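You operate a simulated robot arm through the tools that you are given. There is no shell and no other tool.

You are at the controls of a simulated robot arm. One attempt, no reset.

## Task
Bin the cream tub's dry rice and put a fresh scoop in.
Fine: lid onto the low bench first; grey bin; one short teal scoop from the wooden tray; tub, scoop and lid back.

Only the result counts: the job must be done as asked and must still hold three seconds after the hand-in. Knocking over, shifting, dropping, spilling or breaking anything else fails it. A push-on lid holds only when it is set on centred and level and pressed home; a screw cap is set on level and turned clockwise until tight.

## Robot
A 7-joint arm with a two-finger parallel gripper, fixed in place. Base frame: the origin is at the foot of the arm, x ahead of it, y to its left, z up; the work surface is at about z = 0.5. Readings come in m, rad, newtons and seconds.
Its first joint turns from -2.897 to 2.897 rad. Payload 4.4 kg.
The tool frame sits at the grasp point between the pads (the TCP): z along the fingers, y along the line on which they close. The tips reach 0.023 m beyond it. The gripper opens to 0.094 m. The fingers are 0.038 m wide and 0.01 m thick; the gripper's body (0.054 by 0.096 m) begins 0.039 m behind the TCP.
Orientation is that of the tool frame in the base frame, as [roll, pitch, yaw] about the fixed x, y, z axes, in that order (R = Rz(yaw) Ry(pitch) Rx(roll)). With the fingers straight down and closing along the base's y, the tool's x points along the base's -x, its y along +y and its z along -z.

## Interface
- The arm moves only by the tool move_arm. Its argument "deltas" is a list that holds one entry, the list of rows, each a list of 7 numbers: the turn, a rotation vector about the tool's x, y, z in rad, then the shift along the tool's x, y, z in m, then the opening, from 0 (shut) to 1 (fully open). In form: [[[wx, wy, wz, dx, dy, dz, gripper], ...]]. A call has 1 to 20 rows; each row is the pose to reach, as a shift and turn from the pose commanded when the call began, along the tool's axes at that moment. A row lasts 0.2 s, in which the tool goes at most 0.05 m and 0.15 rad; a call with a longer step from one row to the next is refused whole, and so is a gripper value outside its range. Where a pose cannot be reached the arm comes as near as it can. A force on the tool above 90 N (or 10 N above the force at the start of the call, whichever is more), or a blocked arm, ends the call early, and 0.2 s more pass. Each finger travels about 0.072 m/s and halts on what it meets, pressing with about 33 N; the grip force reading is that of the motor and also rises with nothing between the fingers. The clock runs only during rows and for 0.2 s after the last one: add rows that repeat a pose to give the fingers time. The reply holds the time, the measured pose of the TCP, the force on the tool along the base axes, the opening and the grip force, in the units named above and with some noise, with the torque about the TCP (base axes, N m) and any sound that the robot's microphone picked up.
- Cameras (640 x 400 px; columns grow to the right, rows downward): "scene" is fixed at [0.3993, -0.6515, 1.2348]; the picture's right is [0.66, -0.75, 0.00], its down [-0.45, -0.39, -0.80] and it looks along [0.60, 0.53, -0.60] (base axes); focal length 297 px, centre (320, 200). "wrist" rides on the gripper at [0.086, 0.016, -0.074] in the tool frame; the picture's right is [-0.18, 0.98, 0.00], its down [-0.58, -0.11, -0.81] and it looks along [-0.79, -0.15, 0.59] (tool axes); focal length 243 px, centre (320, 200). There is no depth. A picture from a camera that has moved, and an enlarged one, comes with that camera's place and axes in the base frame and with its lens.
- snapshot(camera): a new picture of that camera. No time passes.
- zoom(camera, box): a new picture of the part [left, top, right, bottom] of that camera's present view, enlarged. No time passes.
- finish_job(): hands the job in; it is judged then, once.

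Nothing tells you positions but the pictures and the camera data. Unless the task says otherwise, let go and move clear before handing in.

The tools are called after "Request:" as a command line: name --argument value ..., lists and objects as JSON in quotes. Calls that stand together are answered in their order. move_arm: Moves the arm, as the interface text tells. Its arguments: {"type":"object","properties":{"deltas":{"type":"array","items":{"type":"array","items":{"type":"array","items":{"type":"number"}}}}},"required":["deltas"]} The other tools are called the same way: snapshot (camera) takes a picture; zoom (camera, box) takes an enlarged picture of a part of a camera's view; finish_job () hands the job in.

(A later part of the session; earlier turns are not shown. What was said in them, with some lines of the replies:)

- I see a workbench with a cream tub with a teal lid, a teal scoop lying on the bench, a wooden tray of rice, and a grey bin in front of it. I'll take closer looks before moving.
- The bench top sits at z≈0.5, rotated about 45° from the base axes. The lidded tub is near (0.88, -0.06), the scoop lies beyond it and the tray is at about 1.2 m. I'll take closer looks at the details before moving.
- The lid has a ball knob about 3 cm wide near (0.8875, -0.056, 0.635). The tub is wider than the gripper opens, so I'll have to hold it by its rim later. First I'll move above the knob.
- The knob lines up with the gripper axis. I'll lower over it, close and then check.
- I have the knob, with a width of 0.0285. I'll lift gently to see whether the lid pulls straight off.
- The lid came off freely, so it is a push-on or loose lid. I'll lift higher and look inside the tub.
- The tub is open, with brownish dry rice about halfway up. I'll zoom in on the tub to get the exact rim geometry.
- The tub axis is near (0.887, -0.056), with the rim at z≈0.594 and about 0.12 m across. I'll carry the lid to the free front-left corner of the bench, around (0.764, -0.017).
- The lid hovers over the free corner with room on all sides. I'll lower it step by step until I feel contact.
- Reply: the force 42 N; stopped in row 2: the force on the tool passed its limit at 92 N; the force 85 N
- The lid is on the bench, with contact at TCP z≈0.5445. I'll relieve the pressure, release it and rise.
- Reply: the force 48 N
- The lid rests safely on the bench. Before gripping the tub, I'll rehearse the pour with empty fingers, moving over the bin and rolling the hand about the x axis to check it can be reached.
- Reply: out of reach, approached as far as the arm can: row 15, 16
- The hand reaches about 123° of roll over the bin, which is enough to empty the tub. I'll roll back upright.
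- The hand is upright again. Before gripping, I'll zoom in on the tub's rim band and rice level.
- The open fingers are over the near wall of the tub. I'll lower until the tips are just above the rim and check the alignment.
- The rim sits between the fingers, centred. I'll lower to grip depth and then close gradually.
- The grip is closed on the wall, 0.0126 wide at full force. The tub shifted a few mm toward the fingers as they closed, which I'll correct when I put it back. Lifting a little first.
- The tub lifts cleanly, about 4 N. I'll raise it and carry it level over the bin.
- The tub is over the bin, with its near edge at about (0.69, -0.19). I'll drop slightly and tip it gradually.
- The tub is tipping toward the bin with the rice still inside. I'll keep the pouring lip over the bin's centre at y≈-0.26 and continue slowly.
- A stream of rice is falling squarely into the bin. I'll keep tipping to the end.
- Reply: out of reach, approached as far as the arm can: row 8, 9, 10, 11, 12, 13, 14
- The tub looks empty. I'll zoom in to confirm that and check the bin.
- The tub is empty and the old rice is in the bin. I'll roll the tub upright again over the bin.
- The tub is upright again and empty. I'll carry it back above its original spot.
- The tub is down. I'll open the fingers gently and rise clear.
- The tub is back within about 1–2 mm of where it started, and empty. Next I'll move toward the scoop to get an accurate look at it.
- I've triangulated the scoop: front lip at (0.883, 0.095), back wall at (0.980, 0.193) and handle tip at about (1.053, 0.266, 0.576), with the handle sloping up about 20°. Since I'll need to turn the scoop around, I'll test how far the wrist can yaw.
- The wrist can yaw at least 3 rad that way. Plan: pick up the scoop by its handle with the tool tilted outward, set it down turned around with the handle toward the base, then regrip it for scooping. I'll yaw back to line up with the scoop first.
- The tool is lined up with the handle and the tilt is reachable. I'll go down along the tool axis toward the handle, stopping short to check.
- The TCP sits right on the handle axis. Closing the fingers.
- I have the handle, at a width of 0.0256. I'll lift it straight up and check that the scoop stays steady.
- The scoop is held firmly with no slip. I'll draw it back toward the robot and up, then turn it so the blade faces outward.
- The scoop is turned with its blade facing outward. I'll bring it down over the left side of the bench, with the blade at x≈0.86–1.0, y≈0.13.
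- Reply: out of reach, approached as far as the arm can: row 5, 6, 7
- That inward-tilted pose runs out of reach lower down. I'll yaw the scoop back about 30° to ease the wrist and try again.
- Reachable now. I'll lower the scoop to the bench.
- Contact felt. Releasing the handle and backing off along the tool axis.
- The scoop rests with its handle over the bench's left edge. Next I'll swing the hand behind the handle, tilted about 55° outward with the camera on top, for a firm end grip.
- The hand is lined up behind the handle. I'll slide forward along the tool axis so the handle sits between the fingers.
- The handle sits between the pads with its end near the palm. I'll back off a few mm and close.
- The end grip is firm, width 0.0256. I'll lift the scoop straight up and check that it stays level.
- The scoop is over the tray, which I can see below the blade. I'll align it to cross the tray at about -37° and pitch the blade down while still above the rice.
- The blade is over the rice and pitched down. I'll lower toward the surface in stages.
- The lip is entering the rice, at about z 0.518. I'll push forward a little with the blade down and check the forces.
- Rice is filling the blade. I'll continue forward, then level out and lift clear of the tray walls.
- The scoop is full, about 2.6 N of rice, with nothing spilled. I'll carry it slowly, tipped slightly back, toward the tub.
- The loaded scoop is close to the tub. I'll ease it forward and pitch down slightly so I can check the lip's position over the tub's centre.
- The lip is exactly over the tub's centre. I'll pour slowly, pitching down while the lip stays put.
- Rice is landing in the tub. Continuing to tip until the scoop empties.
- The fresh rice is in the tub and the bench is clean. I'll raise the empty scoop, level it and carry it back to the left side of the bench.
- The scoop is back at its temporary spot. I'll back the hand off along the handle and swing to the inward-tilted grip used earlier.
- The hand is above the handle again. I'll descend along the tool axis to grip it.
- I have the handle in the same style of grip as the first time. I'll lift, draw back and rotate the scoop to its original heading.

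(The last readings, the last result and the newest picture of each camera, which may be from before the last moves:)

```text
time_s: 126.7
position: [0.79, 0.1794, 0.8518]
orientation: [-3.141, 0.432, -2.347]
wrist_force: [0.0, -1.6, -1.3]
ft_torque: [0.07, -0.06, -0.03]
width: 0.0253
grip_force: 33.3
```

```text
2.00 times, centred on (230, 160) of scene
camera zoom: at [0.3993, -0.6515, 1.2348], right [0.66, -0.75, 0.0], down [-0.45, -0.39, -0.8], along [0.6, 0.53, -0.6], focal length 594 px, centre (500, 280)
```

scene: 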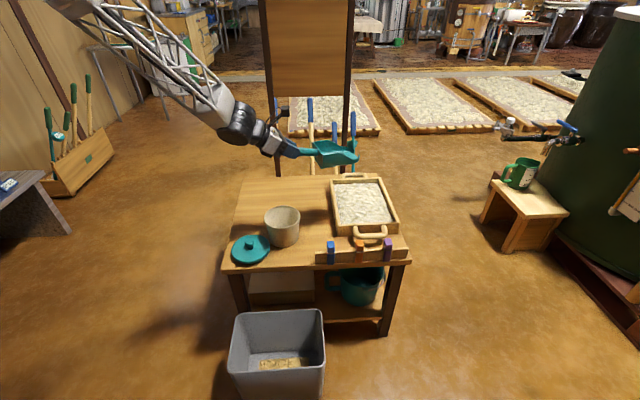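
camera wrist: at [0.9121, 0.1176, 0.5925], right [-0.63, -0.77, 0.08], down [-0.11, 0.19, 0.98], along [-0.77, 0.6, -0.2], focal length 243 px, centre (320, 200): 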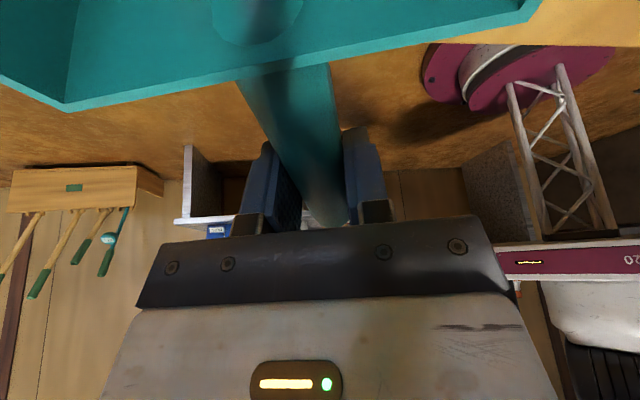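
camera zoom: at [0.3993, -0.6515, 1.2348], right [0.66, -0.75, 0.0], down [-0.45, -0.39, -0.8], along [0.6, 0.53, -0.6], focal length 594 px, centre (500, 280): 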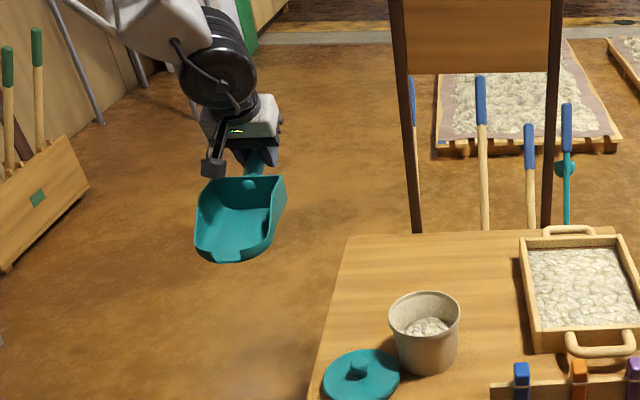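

Request:
move_arm --deltas '[[[0, 0, 0, -0.0157, -0.0163, 0.0281, 0], [0, 0, 0, -0.0314, -0.0326, 0.0563, 0], [0, 0, 0, -0.0471, -0.0489, 0.0844, 0], [0, 0, 0, -0.0628, -0.0652, 0.1125, 0], [0, 0, 0, -0.0785, -0.0815, 0.1406, 0], [0, 0, 0, -0.0942, -0.0978, 0.1688, 0], [0, 0, 0, -0.1099, -0.1141, 0.1969, 0], [0, 0, 0, -0.1256, -0.1304, 0.225, 0], [0, 0, 0, -0.1256, -0.1304, 0.225, 0]]]'

Request:
zoom --camera "scene" --box '[230, 145, 310, 235]'

```text
time_s: 128.7
position: [1.0298, 0.2356, 0.6991]
orientation: [-3.141, 0.433, -2.348]
wrist_force: [0.7, -0.2, -1.1]
ft_torque: [0.1, -0.11, 0.01]
width: 0.0252
grip_force: 32.7
```

```text
4.44 times, centred on (270, 190) of scene
camera zoom: at [0.3993, -0.6515, 1.2348], right [0.66, -0.75, 0.0], down [-0.45, -0.39, -0.8], along [0.6, 0.53, -0.6], focal length 1320 px, centre (542, 244)
```

zoom: 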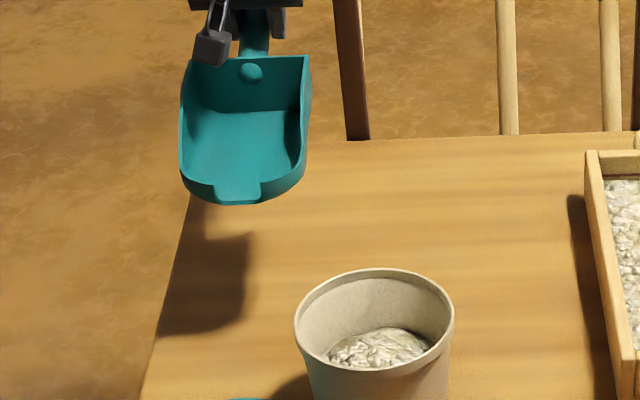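

Request:
move_arm --deltas '[[[0, 0, 0, 0.013, 0, 0.0282, 0], [0, 0, 0, 0.026, 0, 0.0563, 0], [0, 0, 0, 0.0389, 0, 0.0845, 0], [0, 0, 0, 0.0519, 0, 0.1126, 0], [0, 0, 0, 0.0519, 0, 0.1126, 0]]]'

Request:
zoom --camera "scene" --box '[230, 165, 310, 255]'

```text
time_s: 129.9
position: [1.029, 0.2372, 0.5761]
orientation: [-3.138, 0.432, -2.347]
wrist_force: [0.1, 0.1, -1.4]
ft_torque: [0.09, -0.1, 0.02]
width: 0.0255
grip_force: 32.7
```

```text
4.44 times, centred on (270, 210) of scene
camera zoom: at [0.3993, -0.6515, 1.2348], right [0.66, -0.75, 0.0], down [-0.45, -0.39, -0.8], along [0.6, 0.53, -0.6], focal length 1320 px, centre (542, 156)
```

zoom: 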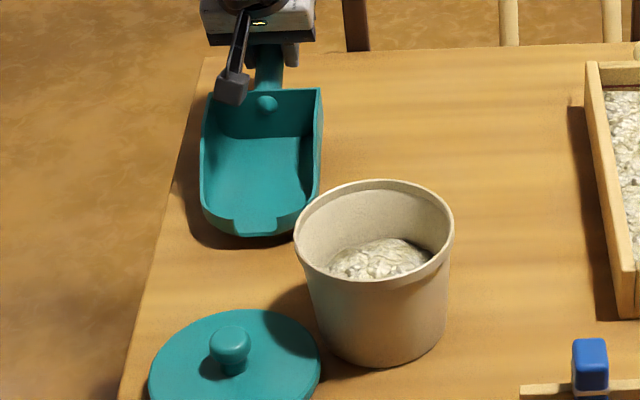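

The scoop lines up with its original position to within a couple of mm. Lowering to contact.

Request:
move_arm --deltas '[[[0, 0, 0, 0.0025, 0, 0.0054, 0], [0, 0, 0, 0.0054, 0, 0.0118, 0], [0, 0, 0, 0.0054, 0, 0.0118, 0]]]'

Request:
move_arm --deltas '[[[0, 0, 0, 0.0006, 0, 0.0014, 0], [0, 0, 0, 0.0006, 0, 0.0014, 0]]]'

```text
time_s: 130.7
position: [1.0288, 0.2379, 0.5612]
orientation: [-3.14, 0.432, -2.347]
wrist_force: [-0.4, -0.1, -1.9]
ft_torque: [0.11, -0.11, -0.02]
width: 0.0253
grip_force: 32.9
```

```text
time_s: 131.3
position: [1.0296, 0.2365, 0.5608]
orientation: [-3.14, 0.432, -2.35]
wrist_force: [0.3, 1.3, 2.4]
ft_torque: [-0.18, 0.34, -0.04]
width: 0.0251
grip_force: 32.8
```

Request:
zoom --camera "scene" --box '[230, 165, 310, 255]'

Request:
move_arm --deltas '[[[0, 0, 0, 0.0004, 0, 0.0008, 0], [0, 0, 0, 0.0004, 0, 0.0008, 0.35], [0, 0, 0, 0.0004, 0, 0.0008, 0.5], [0, 0, 0, 0.0004, 0, 0.0008, 0.7], [0, 0, 0, 0.0004, 0, 0.0008, 0.7]]]'

```text
4.44 times, centred on (270, 210) of scene
camera zoom: at [0.3993, -0.6515, 1.2348], right [0.66, -0.75, 0.0], down [-0.45, -0.39, -0.8], along [0.6, 0.53, -0.6], focal length 1320 px, centre (542, 156)
```

zoom: 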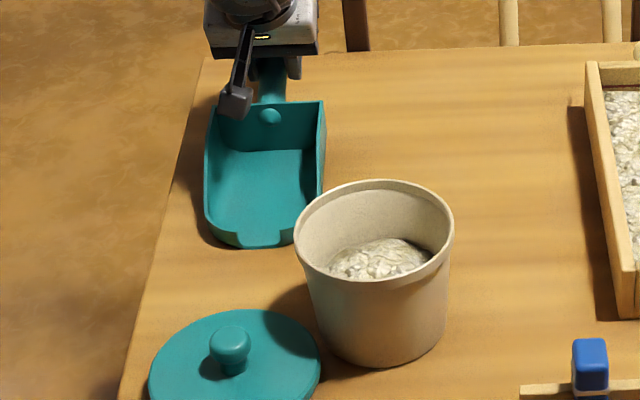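

```text
time_s: 132.5
position: [1.0282, 0.2357, 0.5599]
orientation: [-3.139, 0.431, -2.346]
wrist_force: [0.7, -0.2, 0.6]
ft_torque: [0.0, 0.01, 0.01]
width: 0.0661
grip_force: 0.1
```

Released within about 2–3 mm of the original spot. Retracting along the tool axis.

Request:
move_arm --deltas '[[[0, 0, 0, 0, 0, -0.02, 0.75], [0, 0, 0, 0, 0, -0.05, 0.85], [0, 0, 0, 0, 0, -0.09, 1], [0, 0, 0, 0, 0, -0.13, 1], [0, 0, 0, 0, 0, -0.17, 1], [0, 0, 0, 0, 0, -0.2, 1], [0, 0, 0, 0, 0, -0.2, 1]]]'

Request:
zoom --camera "scene" --box '[230, 165, 310, 255]'

```text
time_s: 134.1
position: [0.9704, 0.178, 0.74]
orientation: [-3.139, 0.432, -2.347]
wrist_force: [-0.2, 0.5, 0.1]
ft_torque: [0.01, -0.01, -0.02]
width: 0.0939
grip_force: 0.1
```

```text
4.44 times, centred on (270, 210) of scene
camera zoom: at [0.3993, -0.6515, 1.2348], right [0.66, -0.75, 0.0], down [-0.45, -0.39, -0.8], along [0.6, 0.53, -0.6], focal length 1320 px, centre (542, 156)
```

zoom: 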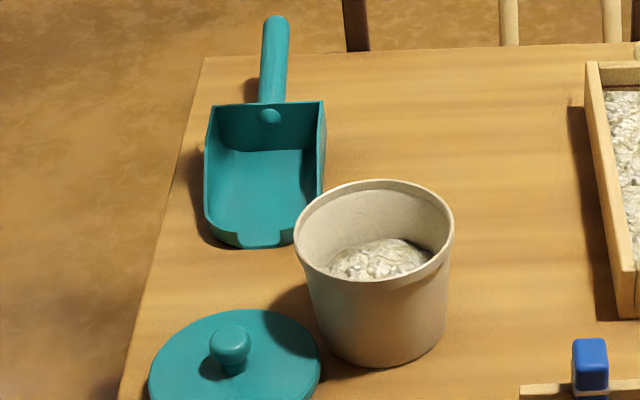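

The scoop is back exactly where it was. Next I'll level the hand and move over the lid's knob.

Request:
move_arm --deltas '[[[0, 0.0864, 0, 0.023, 0.0034, -0.0238, 1], [0, 0.1728, 0, 0.0459, 0.0068, -0.0476, 1], [0, 0.2592, 0, 0.0689, 0.0101, -0.0714, 1], [0, 0.3456, 0, 0.0918, 0.0135, -0.0952, 1], [0, 0.432, 0, 0.1148, 0.0169, -0.119, 1], [0, 0.432, 0, 0.1148, 0.0169, -0.119, 1]]]'

Request:
move_arm --deltas '[[[0, 0, 0.132, 0.0217, -0.0018, 0.0167, 1], [0, 0, 0.265, 0.0433, -0.0035, 0.0333, 1], [0, 0, 0.397, 0.065, -0.0053, 0.05, 1], [0, 0, 0.529, 0.0866, -0.007, 0.0667, 1], [0, 0, 0.662, 0.1083, -0.0088, 0.0833, 1], [0, 0, 0.794, 0.1299, -0.0105, 0.1, 1], [0, 0, 0.794, 0.1299, -0.0105, 0.1, 1]]]'

Request:
snapshot --camera "wrist"

```text
time_s: 135.5
position: [0.8491, 0.0792, 0.8029]
orientation: [-3.14, 0.001, -2.349]
wrist_force: [0.6, -0.1, -0.2]
ft_torque: [-0.02, -0.01, 0.02]
width: 0.094
grip_force: 0.0
```

```text
time_s: 137.1
position: [0.7673, -0.0223, 0.7008]
orientation: [3.14, 0.002, 3.139]
wrist_force: [0.3, -0.7, -0.2]
ft_torque: [0.0, 0.04, -0.01]
width: 0.0938
grip_force: 0.1
```

```text
taken
camera wrist: at [0.6798, -0.0044, 0.7758], right [0.19, 0.98, 0.0], down [0.58, -0.11, 0.81], along [0.79, -0.15, -0.59], focal length 243 px, centre (320, 200)
```

wrist: 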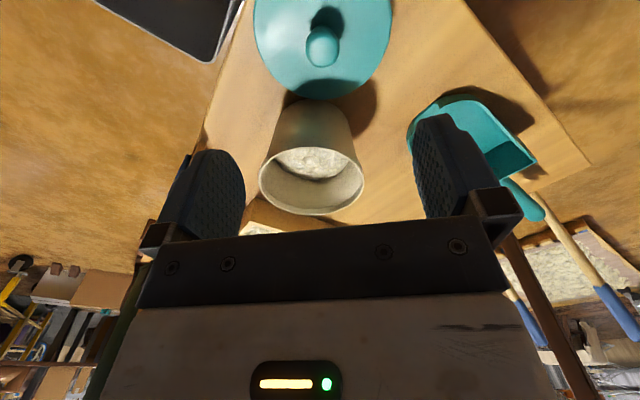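

Request:
move_arm --deltas '[[[0, 0, 0, -0.0005, 0.003, 0.04, 1], [0, 0, 0, -0.0005, 0.003, 0.08, 1], [0, 0, 0, -0.0005, 0.003, 0.115, 1], [0, 0, 0, -0.0005, 0.003, 0.14, 1], [0, 0, 0, -0.0005, 0.003, 0.1555, 1], [0, 0, 0, -0.0005, 0.003, 0.1555, 0.7], [0, 0, 0, -0.0005, 0.003, 0.1555, 0.5], [0, 0, 0, -0.0005, 0.003, 0.1555, 0.35], [0, 0, 0, -0.0005, 0.003, 0.1555, 0.2], [0, 0, 0, -0.0005, 0.003, 0.1555, 0], [0, 0, 0, -0.0005, 0.003, 0.1555, 0]]]'

Request:
zoom --camera "scene" --box '[225, 190, 315, 270]'

Request:
snapshot --camera "wrist"

```text
time_s: 139.5
position: [0.7689, -0.0186, 0.5473]
orientation: [-3.14, 0.001, -3.141]
wrist_force: [0.1, 0.1, 0.6]
ft_torque: [0.02, -0.01, 0.0]
width: 0.0283
grip_force: 32.5
```

```text
5.00 times, centred on (270, 230) of scene
camera zoom: at [0.3993, -0.6515, 1.2348], right [0.66, -0.75, 0.0], down [-0.45, -0.39, -0.8], along [0.6, 0.53, -0.6], focal length 1485 px, centre (570, 50)
```

zoom: 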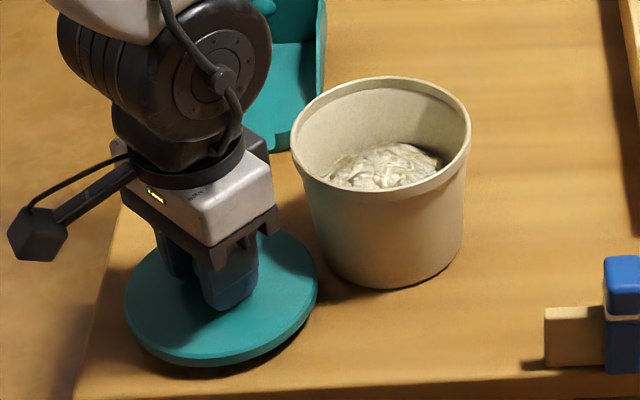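

```text
taken
camera wrist: at [0.6806, -0.0004, 0.6217], right [0.18, 0.98, 0.0], down [0.58, -0.11, 0.81], along [0.79, -0.15, -0.59], focal length 243 px, centre (320, 200)
```

wrist: 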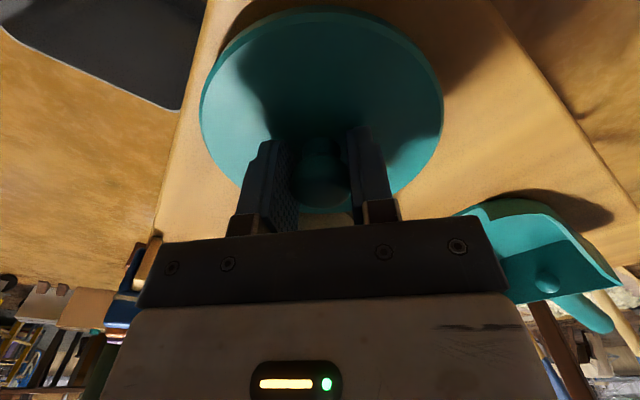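

I have the knob again. I'll lift the lid and carry it level over the tub's axis.

Request:
move_arm --deltas '[[[0, 0, 0, 0, 0, -0.02, 0], [0, 0, 0, 0, 0, -0.06, 0], [0, 0, 0, 0, 0, -0.1, 0], [0, 0, 0, 0, 0, -0.14, 0], [0, 0, 0, -0.02, -0.0062, -0.15, 0], [0, 0, 0, -0.05, -0.0155, -0.15, 0], [0, 0, 0, -0.08, -0.0248, -0.15, 0], [0, 0, 0, -0.105, -0.0325, -0.15, 0], [0, 0, 0, -0.1181, -0.0366, -0.15, 0], [0, 0, 0, -0.1181, -0.0366, -0.15, 0]]]'

Request:
zoom --camera "scene" --box '[250, 170, 320, 250]'

Request:
snapshot --camera "wrist"

```text
time_s: 141.7
position: [0.8862, -0.0525, 0.6955]
orientation: [-3.14, 0.004, -3.141]
wrist_force: [0.5, 0.4, -0.1]
ft_torque: [0.0, -0.01, 0.02]
width: 0.0284
grip_force: 33.1
```

```text
5.00 times, centred on (285, 210) of scene
camera zoom: at [0.3993, -0.6515, 1.2348], right [0.66, -0.75, 0.0], down [-0.45, -0.39, -0.8], along [0.6, 0.53, -0.6], focal length 1485 px, centre (495, 150)
```

zoom: 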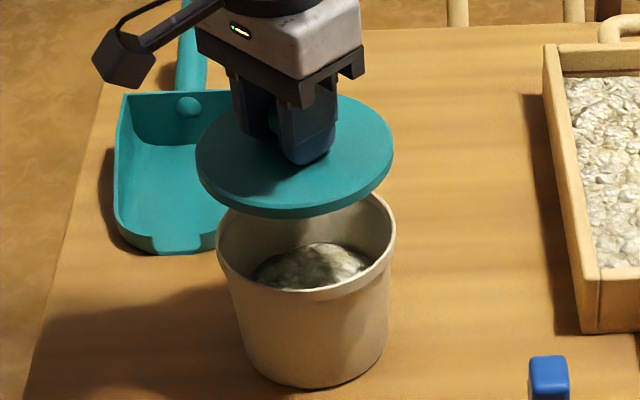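

```text
taken
camera wrist: at [0.7985, -0.0347, 0.7703], right [0.18, 0.98, 0.0], down [0.58, -0.11, 0.81], along [0.79, -0.15, -0.59], focal length 243 px, centre (320, 200)
```

wrist: 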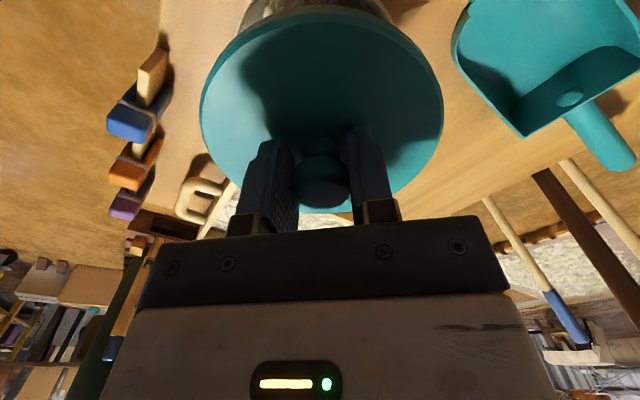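

Request:
move_arm --deltas '[[[0, 0, 0, -0.0005, -0.001, 0.015, 0], [0, 0, 0, -0.0005, -0.002, 0.03, 0], [0, 0, 0, -0.0005, -0.002, 0.0435, 0], [0, 0, 0, -0.0005, -0.002, 0.0435, 0]]]'

Request:
zoom --camera "scene" --box '[260, 190, 310, 250]'

```text
time_s: 142.7
position: [0.886, -0.056, 0.652]
orientation: [-3.141, 0.002, 3.141]
wrist_force: [-0.7, -0.2, -0.9]
ft_torque: [0.02, 0.0, 0.01]
width: 0.0284
grip_force: 32.9
```

```text
6.67 times, centred on (285, 220) of scene
camera zoom: at [0.3993, -0.6515, 1.2348], right [0.66, -0.75, 0.0], down [-0.45, -0.39, -0.8], along [0.6, 0.53, -0.6], focal length 1980 px, centre (553, 67)
```

zoom: 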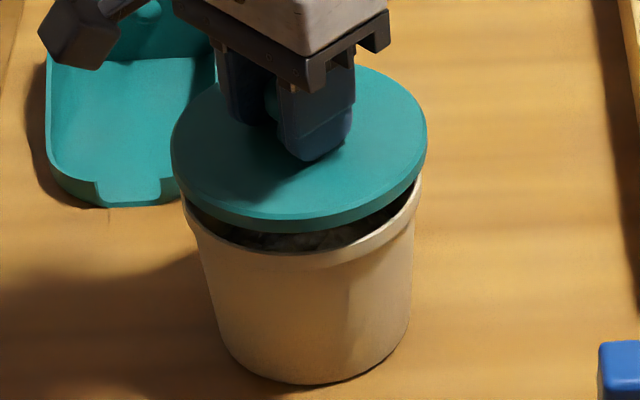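

The lid is centred over the rim to within about 1 mm. I'll lower it gently while watching the force.

Request:
move_arm --deltas '[[[0, 0, 0, 0, 0, 0.005, 0], [0, 0, 0, 0, 0, 0.009, 0], [0, 0, 0, 0, 0, 0.009, 0]]]'

```text
time_s: 143.5
position: [0.8861, -0.0561, 0.6433]
orientation: [3.141, 0.002, 3.141]
wrist_force: [-0.7, -0.1, -1.7]
ft_torque: [-0.01, 0.02, 0.0]
width: 0.0283
grip_force: 33.0
```

Request:
move_arm --deltas '[[[0, 0, 0, 0, 0, 0.002, 0], [0, 0, 0, 0, 0, 0.003, 0], [0, 0, 0, 0, 0, 0.003, 0]]]'

Request:
zoom --camera "scene" --box '[260, 190, 310, 250]'

```text
time_s: 144.3
position: [0.8856, -0.0572, 0.6412]
orientation: [-3.141, 0.003, -3.141]
wrist_force: [0.7, 0.0, -0.3]
ft_torque: [0.03, -0.01, 0.01]
width: 0.0287
grip_force: 32.8
```

```text
6.67 times, centred on (285, 220) of scene
camera zoom: at [0.3993, -0.6515, 1.2348], right [0.66, -0.75, 0.0], down [-0.45, -0.39, -0.8], along [0.6, 0.53, -0.6], focal length 1980 px, centre (553, 67)
```

zoom: 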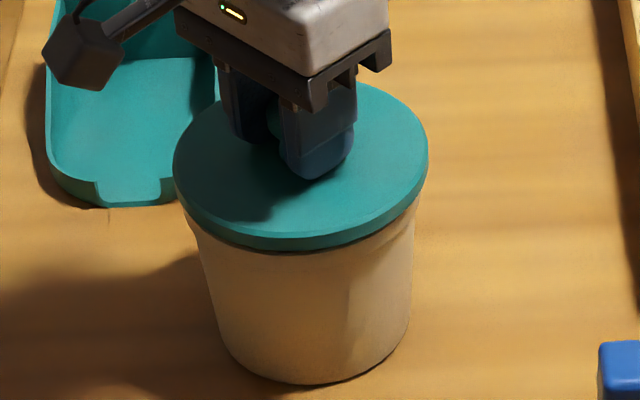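

Request:
move_arm --deltas '[[[0, 0, 0, 0, 0, 0.0015, 0], [0, 0, 0, 0, 0, 0.0015, 0]]]'

Request:
move_arm --deltas '[[[0, 0, 0, 0, 0, 0.001, 0], [0, 0, 0, 0, 0, 0.001, 0]]]'

```text
time_s: 144.9
position: [0.8862, -0.0568, 0.6398]
orientation: [3.141, 0.002, 3.141]
wrist_force: [0.5, 0.6, -0.4]
ft_torque: [0.0, 0.06, 0.02]
width: 0.0287
grip_force: 32.8
```

```text
time_s: 145.5
position: [0.8869, -0.0568, 0.6376]
orientation: [-3.141, 0.0, 3.14]
wrist_force: [0.1, 0.3, -1.5]
ft_torque: [0.04, -0.02, 0.0]
width: 0.0287
grip_force: 33.1
```

Request:
move_arm --deltas '[[[0, 0, 0, 0, 0, 0.001, 0], [0, 0, 0, 0, 0, 0.001, 0]]]'

Request:
zoom --camera "scene" --box '[260, 190, 310, 250]'

```text
time_s: 146.1
position: [0.8851, -0.0569, 0.6373]
orientation: [3.141, 0.001, -3.141]
wrist_force: [-0.1, -0.2, -0.6]
ft_torque: [0.01, 0.02, 0.05]
width: 0.0286
grip_force: 32.7
```

```text
6.67 times, centred on (285, 220) of scene
camera zoom: at [0.3993, -0.6515, 1.2348], right [0.66, -0.75, 0.0], down [-0.45, -0.39, -0.8], along [0.6, 0.53, -0.6], focal length 1980 px, centre (553, 67)
```

zoom: 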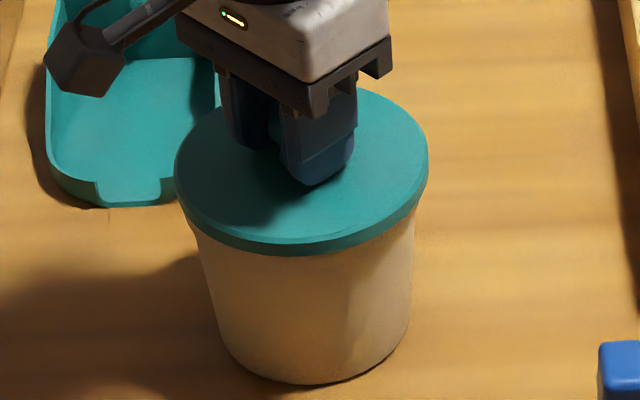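

Request:
move_arm --deltas '[[[0, 0, 0, 0, 0, 0.001, 0], [0, 0, 0, 0, 0, 0.001, 0]]]'

Request:
move_arm --deltas '[[[0, 0, 0, 0, 0, 0.0008, 0], [0, 0, 0, 0, 0, 0.0008, 0]]]'

```text
time_s: 146.7
position: [0.886, -0.0561, 0.6375]
orientation: [-3.141, 0.001, 3.141]
wrist_force: [-2.5, -0.1, 10.1]
ft_torque: [0.06, 0.46, 0.03]
width: 0.0285
grip_force: 33.1
```

```text
time_s: 147.3
position: [0.8873, -0.0575, 0.6369]
orientation: [-3.141, 0.004, -3.141]
wrist_force: [-4.7, 4.9, 25.4]
ft_torque: [0.04, 0.2, 0.04]
width: 0.0283
grip_force: 32.4
```

The lid is resting on the rim at the expected seated height. Pressing it home.

Request:
move_arm --deltas '[[[0, 0, 0, 0, 0, 0.001, 0], [0, 0, 0, 0, 0, 0.002, 0], [0, 0, 0, 0, 0, 0.002, 0]]]'

Request:
zoom --camera "scene" --box '[260, 190, 310, 250]'

```text
time_s: 148.1
position: [0.8867, -0.0569, 0.6349]
orientation: [-3.14, 0.002, -3.141]
wrist_force: [-8.5, -4.3, 42.2]
ft_torque: [-0.07, 0.19, 0.03]
width: 0.0287
grip_force: 32.9
```

```text
6.67 times, centred on (285, 220) of scene
camera zoom: at [0.3993, -0.6515, 1.2348], right [0.66, -0.75, 0.0], down [-0.45, -0.39, -0.8], along [0.6, 0.53, -0.6], focal length 1980 px, centre (553, 67)
```

zoom: 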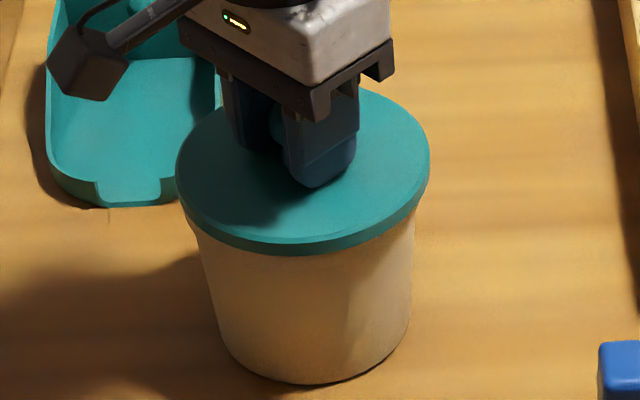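

Request:
move_arm --deltas '[[[0, 0, 0, 0, 0, 0.001, 0], [0, 0, 0, 0, 0, 0.002, 0], [0, 0, 0, 0, 0, 0.002, 0]]]'

```text
time_s: 149.1
position: [0.8885, -0.0567, 0.6347]
orientation: [-3.141, 0.006, -3.141]
wrist_force: [0.4, -0.1, 11.0]
ft_torque: [0.11, 0.28, 0.02]
width: 0.0288
grip_force: 32.8
stopped in row 3: the force on the tool passed its limit at 91 N (the readings are from after the stop); the commanded pose is now the measured one
```

Pressed to over 90 N against a solid stop. Releasing the knob and rising to inspect.

Request:
move_arm --deltas '[[[0, 0, 0, 0, 0, 0, 0.4], [0, 0, 0, 0, 0, 0, 0.7], [0, 0, 0, 0, 0, 0, 1], [0, 0, 0, 0, 0, 0, 1], [0, 0, 0, 0, 0, 0, 1]]]'

Request:
move_arm --deltas '[[[0, 0, 0, 0, 0, -0.02, 1], [0, 0, 0, 0, 0, -0.05, 1], [0, 0, 0, 0.01, 0, -0.09, 1], [0, 0, 0, 0.03, 0.01, -0.13, 1], [0, 0, 0, 0.06, 0.03, -0.16, 1], [0, 0, 0, 0.09, 0.05, -0.19, 1], [0, 0, 0, 0.12, 0.07, -0.22, 1], [0, 0, 0, 0.12, 0.07, -0.22, 1]]]'

Request:
zoom --camera "scene" --box '[230, 165, 310, 255]'

Request:
snapshot --camera "wrist"

Request:
snapshot --camera "scene"

```text
time_s: 150.3
position: [0.8875, -0.0559, 0.6345]
orientation: [-3.14, 0.004, 3.141]
wrist_force: [4.7, -2.3, 28.7]
ft_torque: [0.09, 0.12, 0.02]
width: 0.0894
grip_force: 0.1
```

```text
time_s: 152.1
position: [0.769, 0.014, 0.8542]
orientation: [3.141, 0.004, 3.141]
wrist_force: [-1.1, -0.8, 0.1]
ft_torque: [-0.01, 0.0, 0.01]
width: 0.094
grip_force: 0.0
```

```text
4.44 times, centred on (270, 210) of scene
camera zoom: at [0.3993, -0.6515, 1.2348], right [0.66, -0.75, 0.0], down [-0.45, -0.39, -0.8], along [0.6, 0.53, -0.6], focal length 1320 px, centre (542, 156)
```

zoom: 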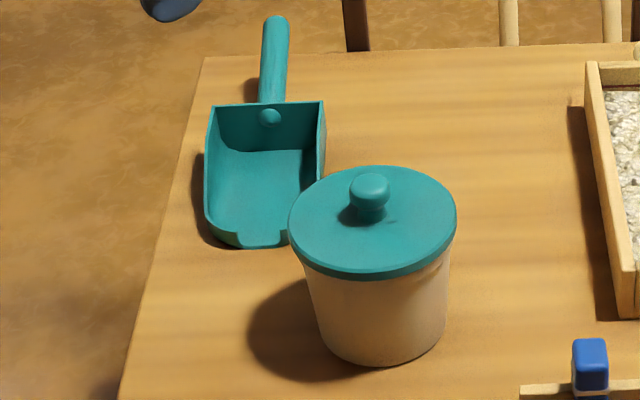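

```text
taken
camera wrist: at [0.6815, 0.0316, 0.9285], right [0.18, 0.98, 0.0], down [0.58, -0.11, 0.81], along [0.8, -0.15, -0.59], focal length 243 px, centre (320, 200)
```

wrist: 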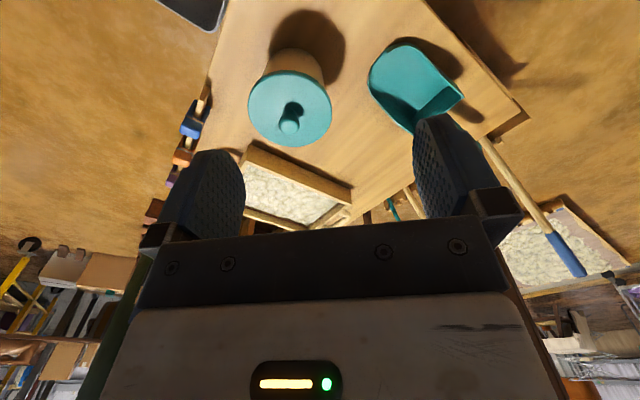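

```text
taken
```

scene: 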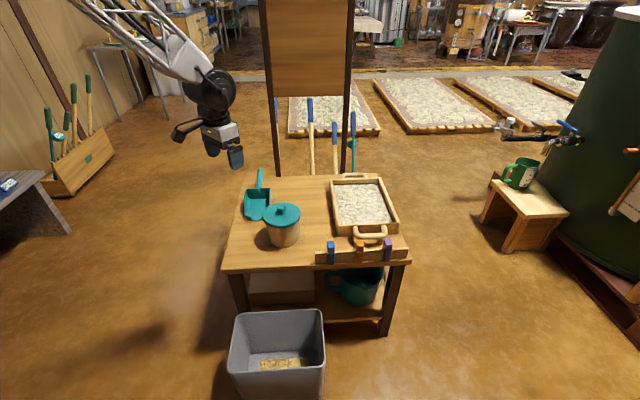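

The lid looks level, centred and at its original height. I'll do a last close check of the bench, the bin and the tray before handing in.

Request:
zoom --camera "scene" --box '[260, 190, 310, 250]'

Request:
zoom --camera "scene" --box '[210, 250, 430, 400]'

Request:
zoom --camera "scene" --box '[315, 165, 415, 270]'

Request:
zoom --camera "wrist" --box '[230, 0, 480, 150]'

```text
6.67 times, centred on (285, 220) of scene
camera zoom: at [0.3993, -0.6515, 1.2348], right [0.66, -0.75, 0.0], down [-0.45, -0.39, -0.8], along [0.6, 0.53, -0.6], focal length 1980 px, centre (553, 67)
```

zoom: 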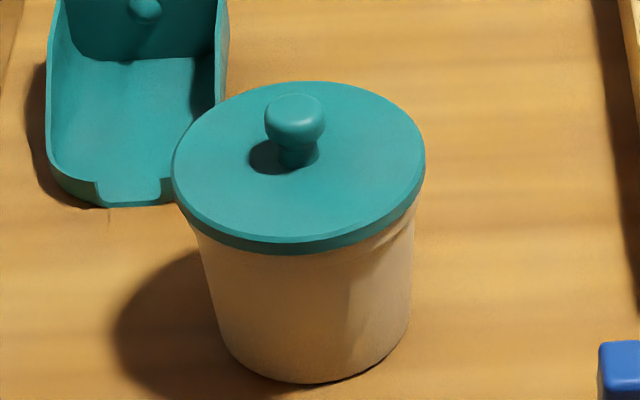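

```text
2.67 times, centred on (320, 325) of scene
camera zoom: at [0.3993, -0.6515, 1.2348], right [0.66, -0.75, 0.0], down [-0.45, -0.39, -0.8], along [0.6, 0.53, -0.6], focal length 792 px, centre (320, -133)
```

zoom: 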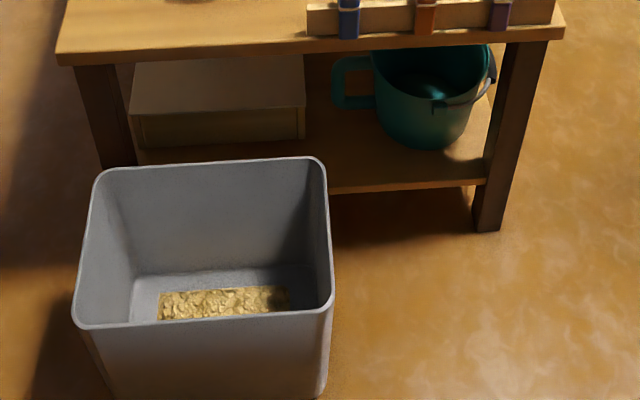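

```text
3.81 times, centred on (365, 218) of scene
camera zoom: at [0.3993, -0.6515, 1.2348], right [0.66, -0.75, 0.0], down [-0.45, -0.39, -0.8], along [0.6, 0.53, -0.6], focal length 1132 px, centre (149, 133)
```

zoom: 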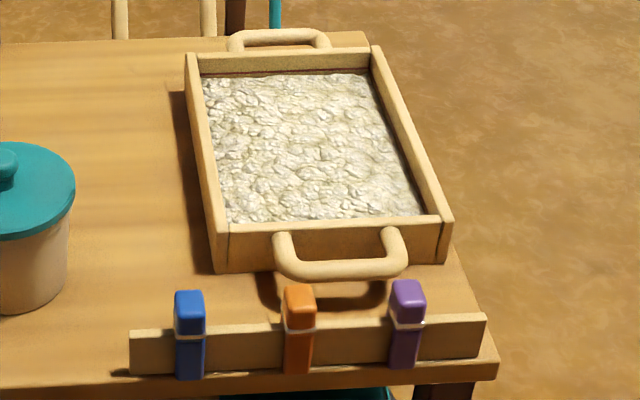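

```text
2.56 times, centred on (355, 75) of wrist
camera zoom: at [0.6815, 0.0316, 0.9285], right [0.18, 0.98, 0.0], down [0.58, -0.11, 0.81], along [0.8, -0.15, -0.59], focal length 621 px, centre (230, 520)
```

zoom: 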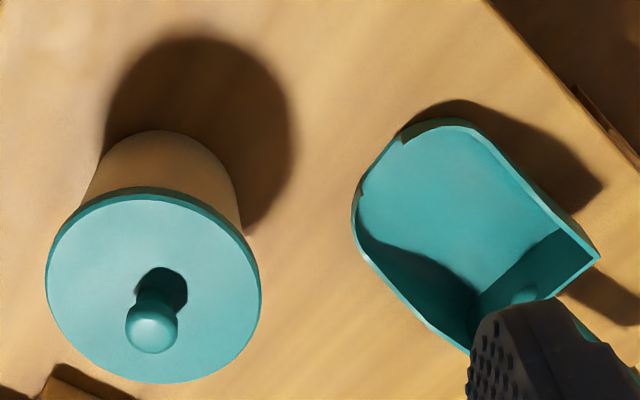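

The old rice is in the bin and one scoop of fresh rice is in the tub. The lid is pressed home, level and centred, and the scoop and tub are back in place. Nothing else looks disturbed and the hand is clear, so I'm handing in.

Request:
finish_job

```text
The job is handed in.
```

I've handed the job in. The old dry rice is in the grey bin, and the tub holds one scoop of fresh rice from the wooden tray.

- **Tub:** it sits within about 1–2 mm of where it started.
- **Lid:** I parked it on the bench while working, then set it back centred and level and pressed it down at over 90 N until it stopped moving.
- **Scoop:** it is empty and back within about 2–3 mm of its original spot and heading.
- **Everything else:** the last pictures show no spilled rice, and the tray, bin and clip rail look unmoved. The gripper is open and clear of the bench.

The scoop was out of reach for a direct scooping grip, so I set it down on the bench and regripped it before and after filling.
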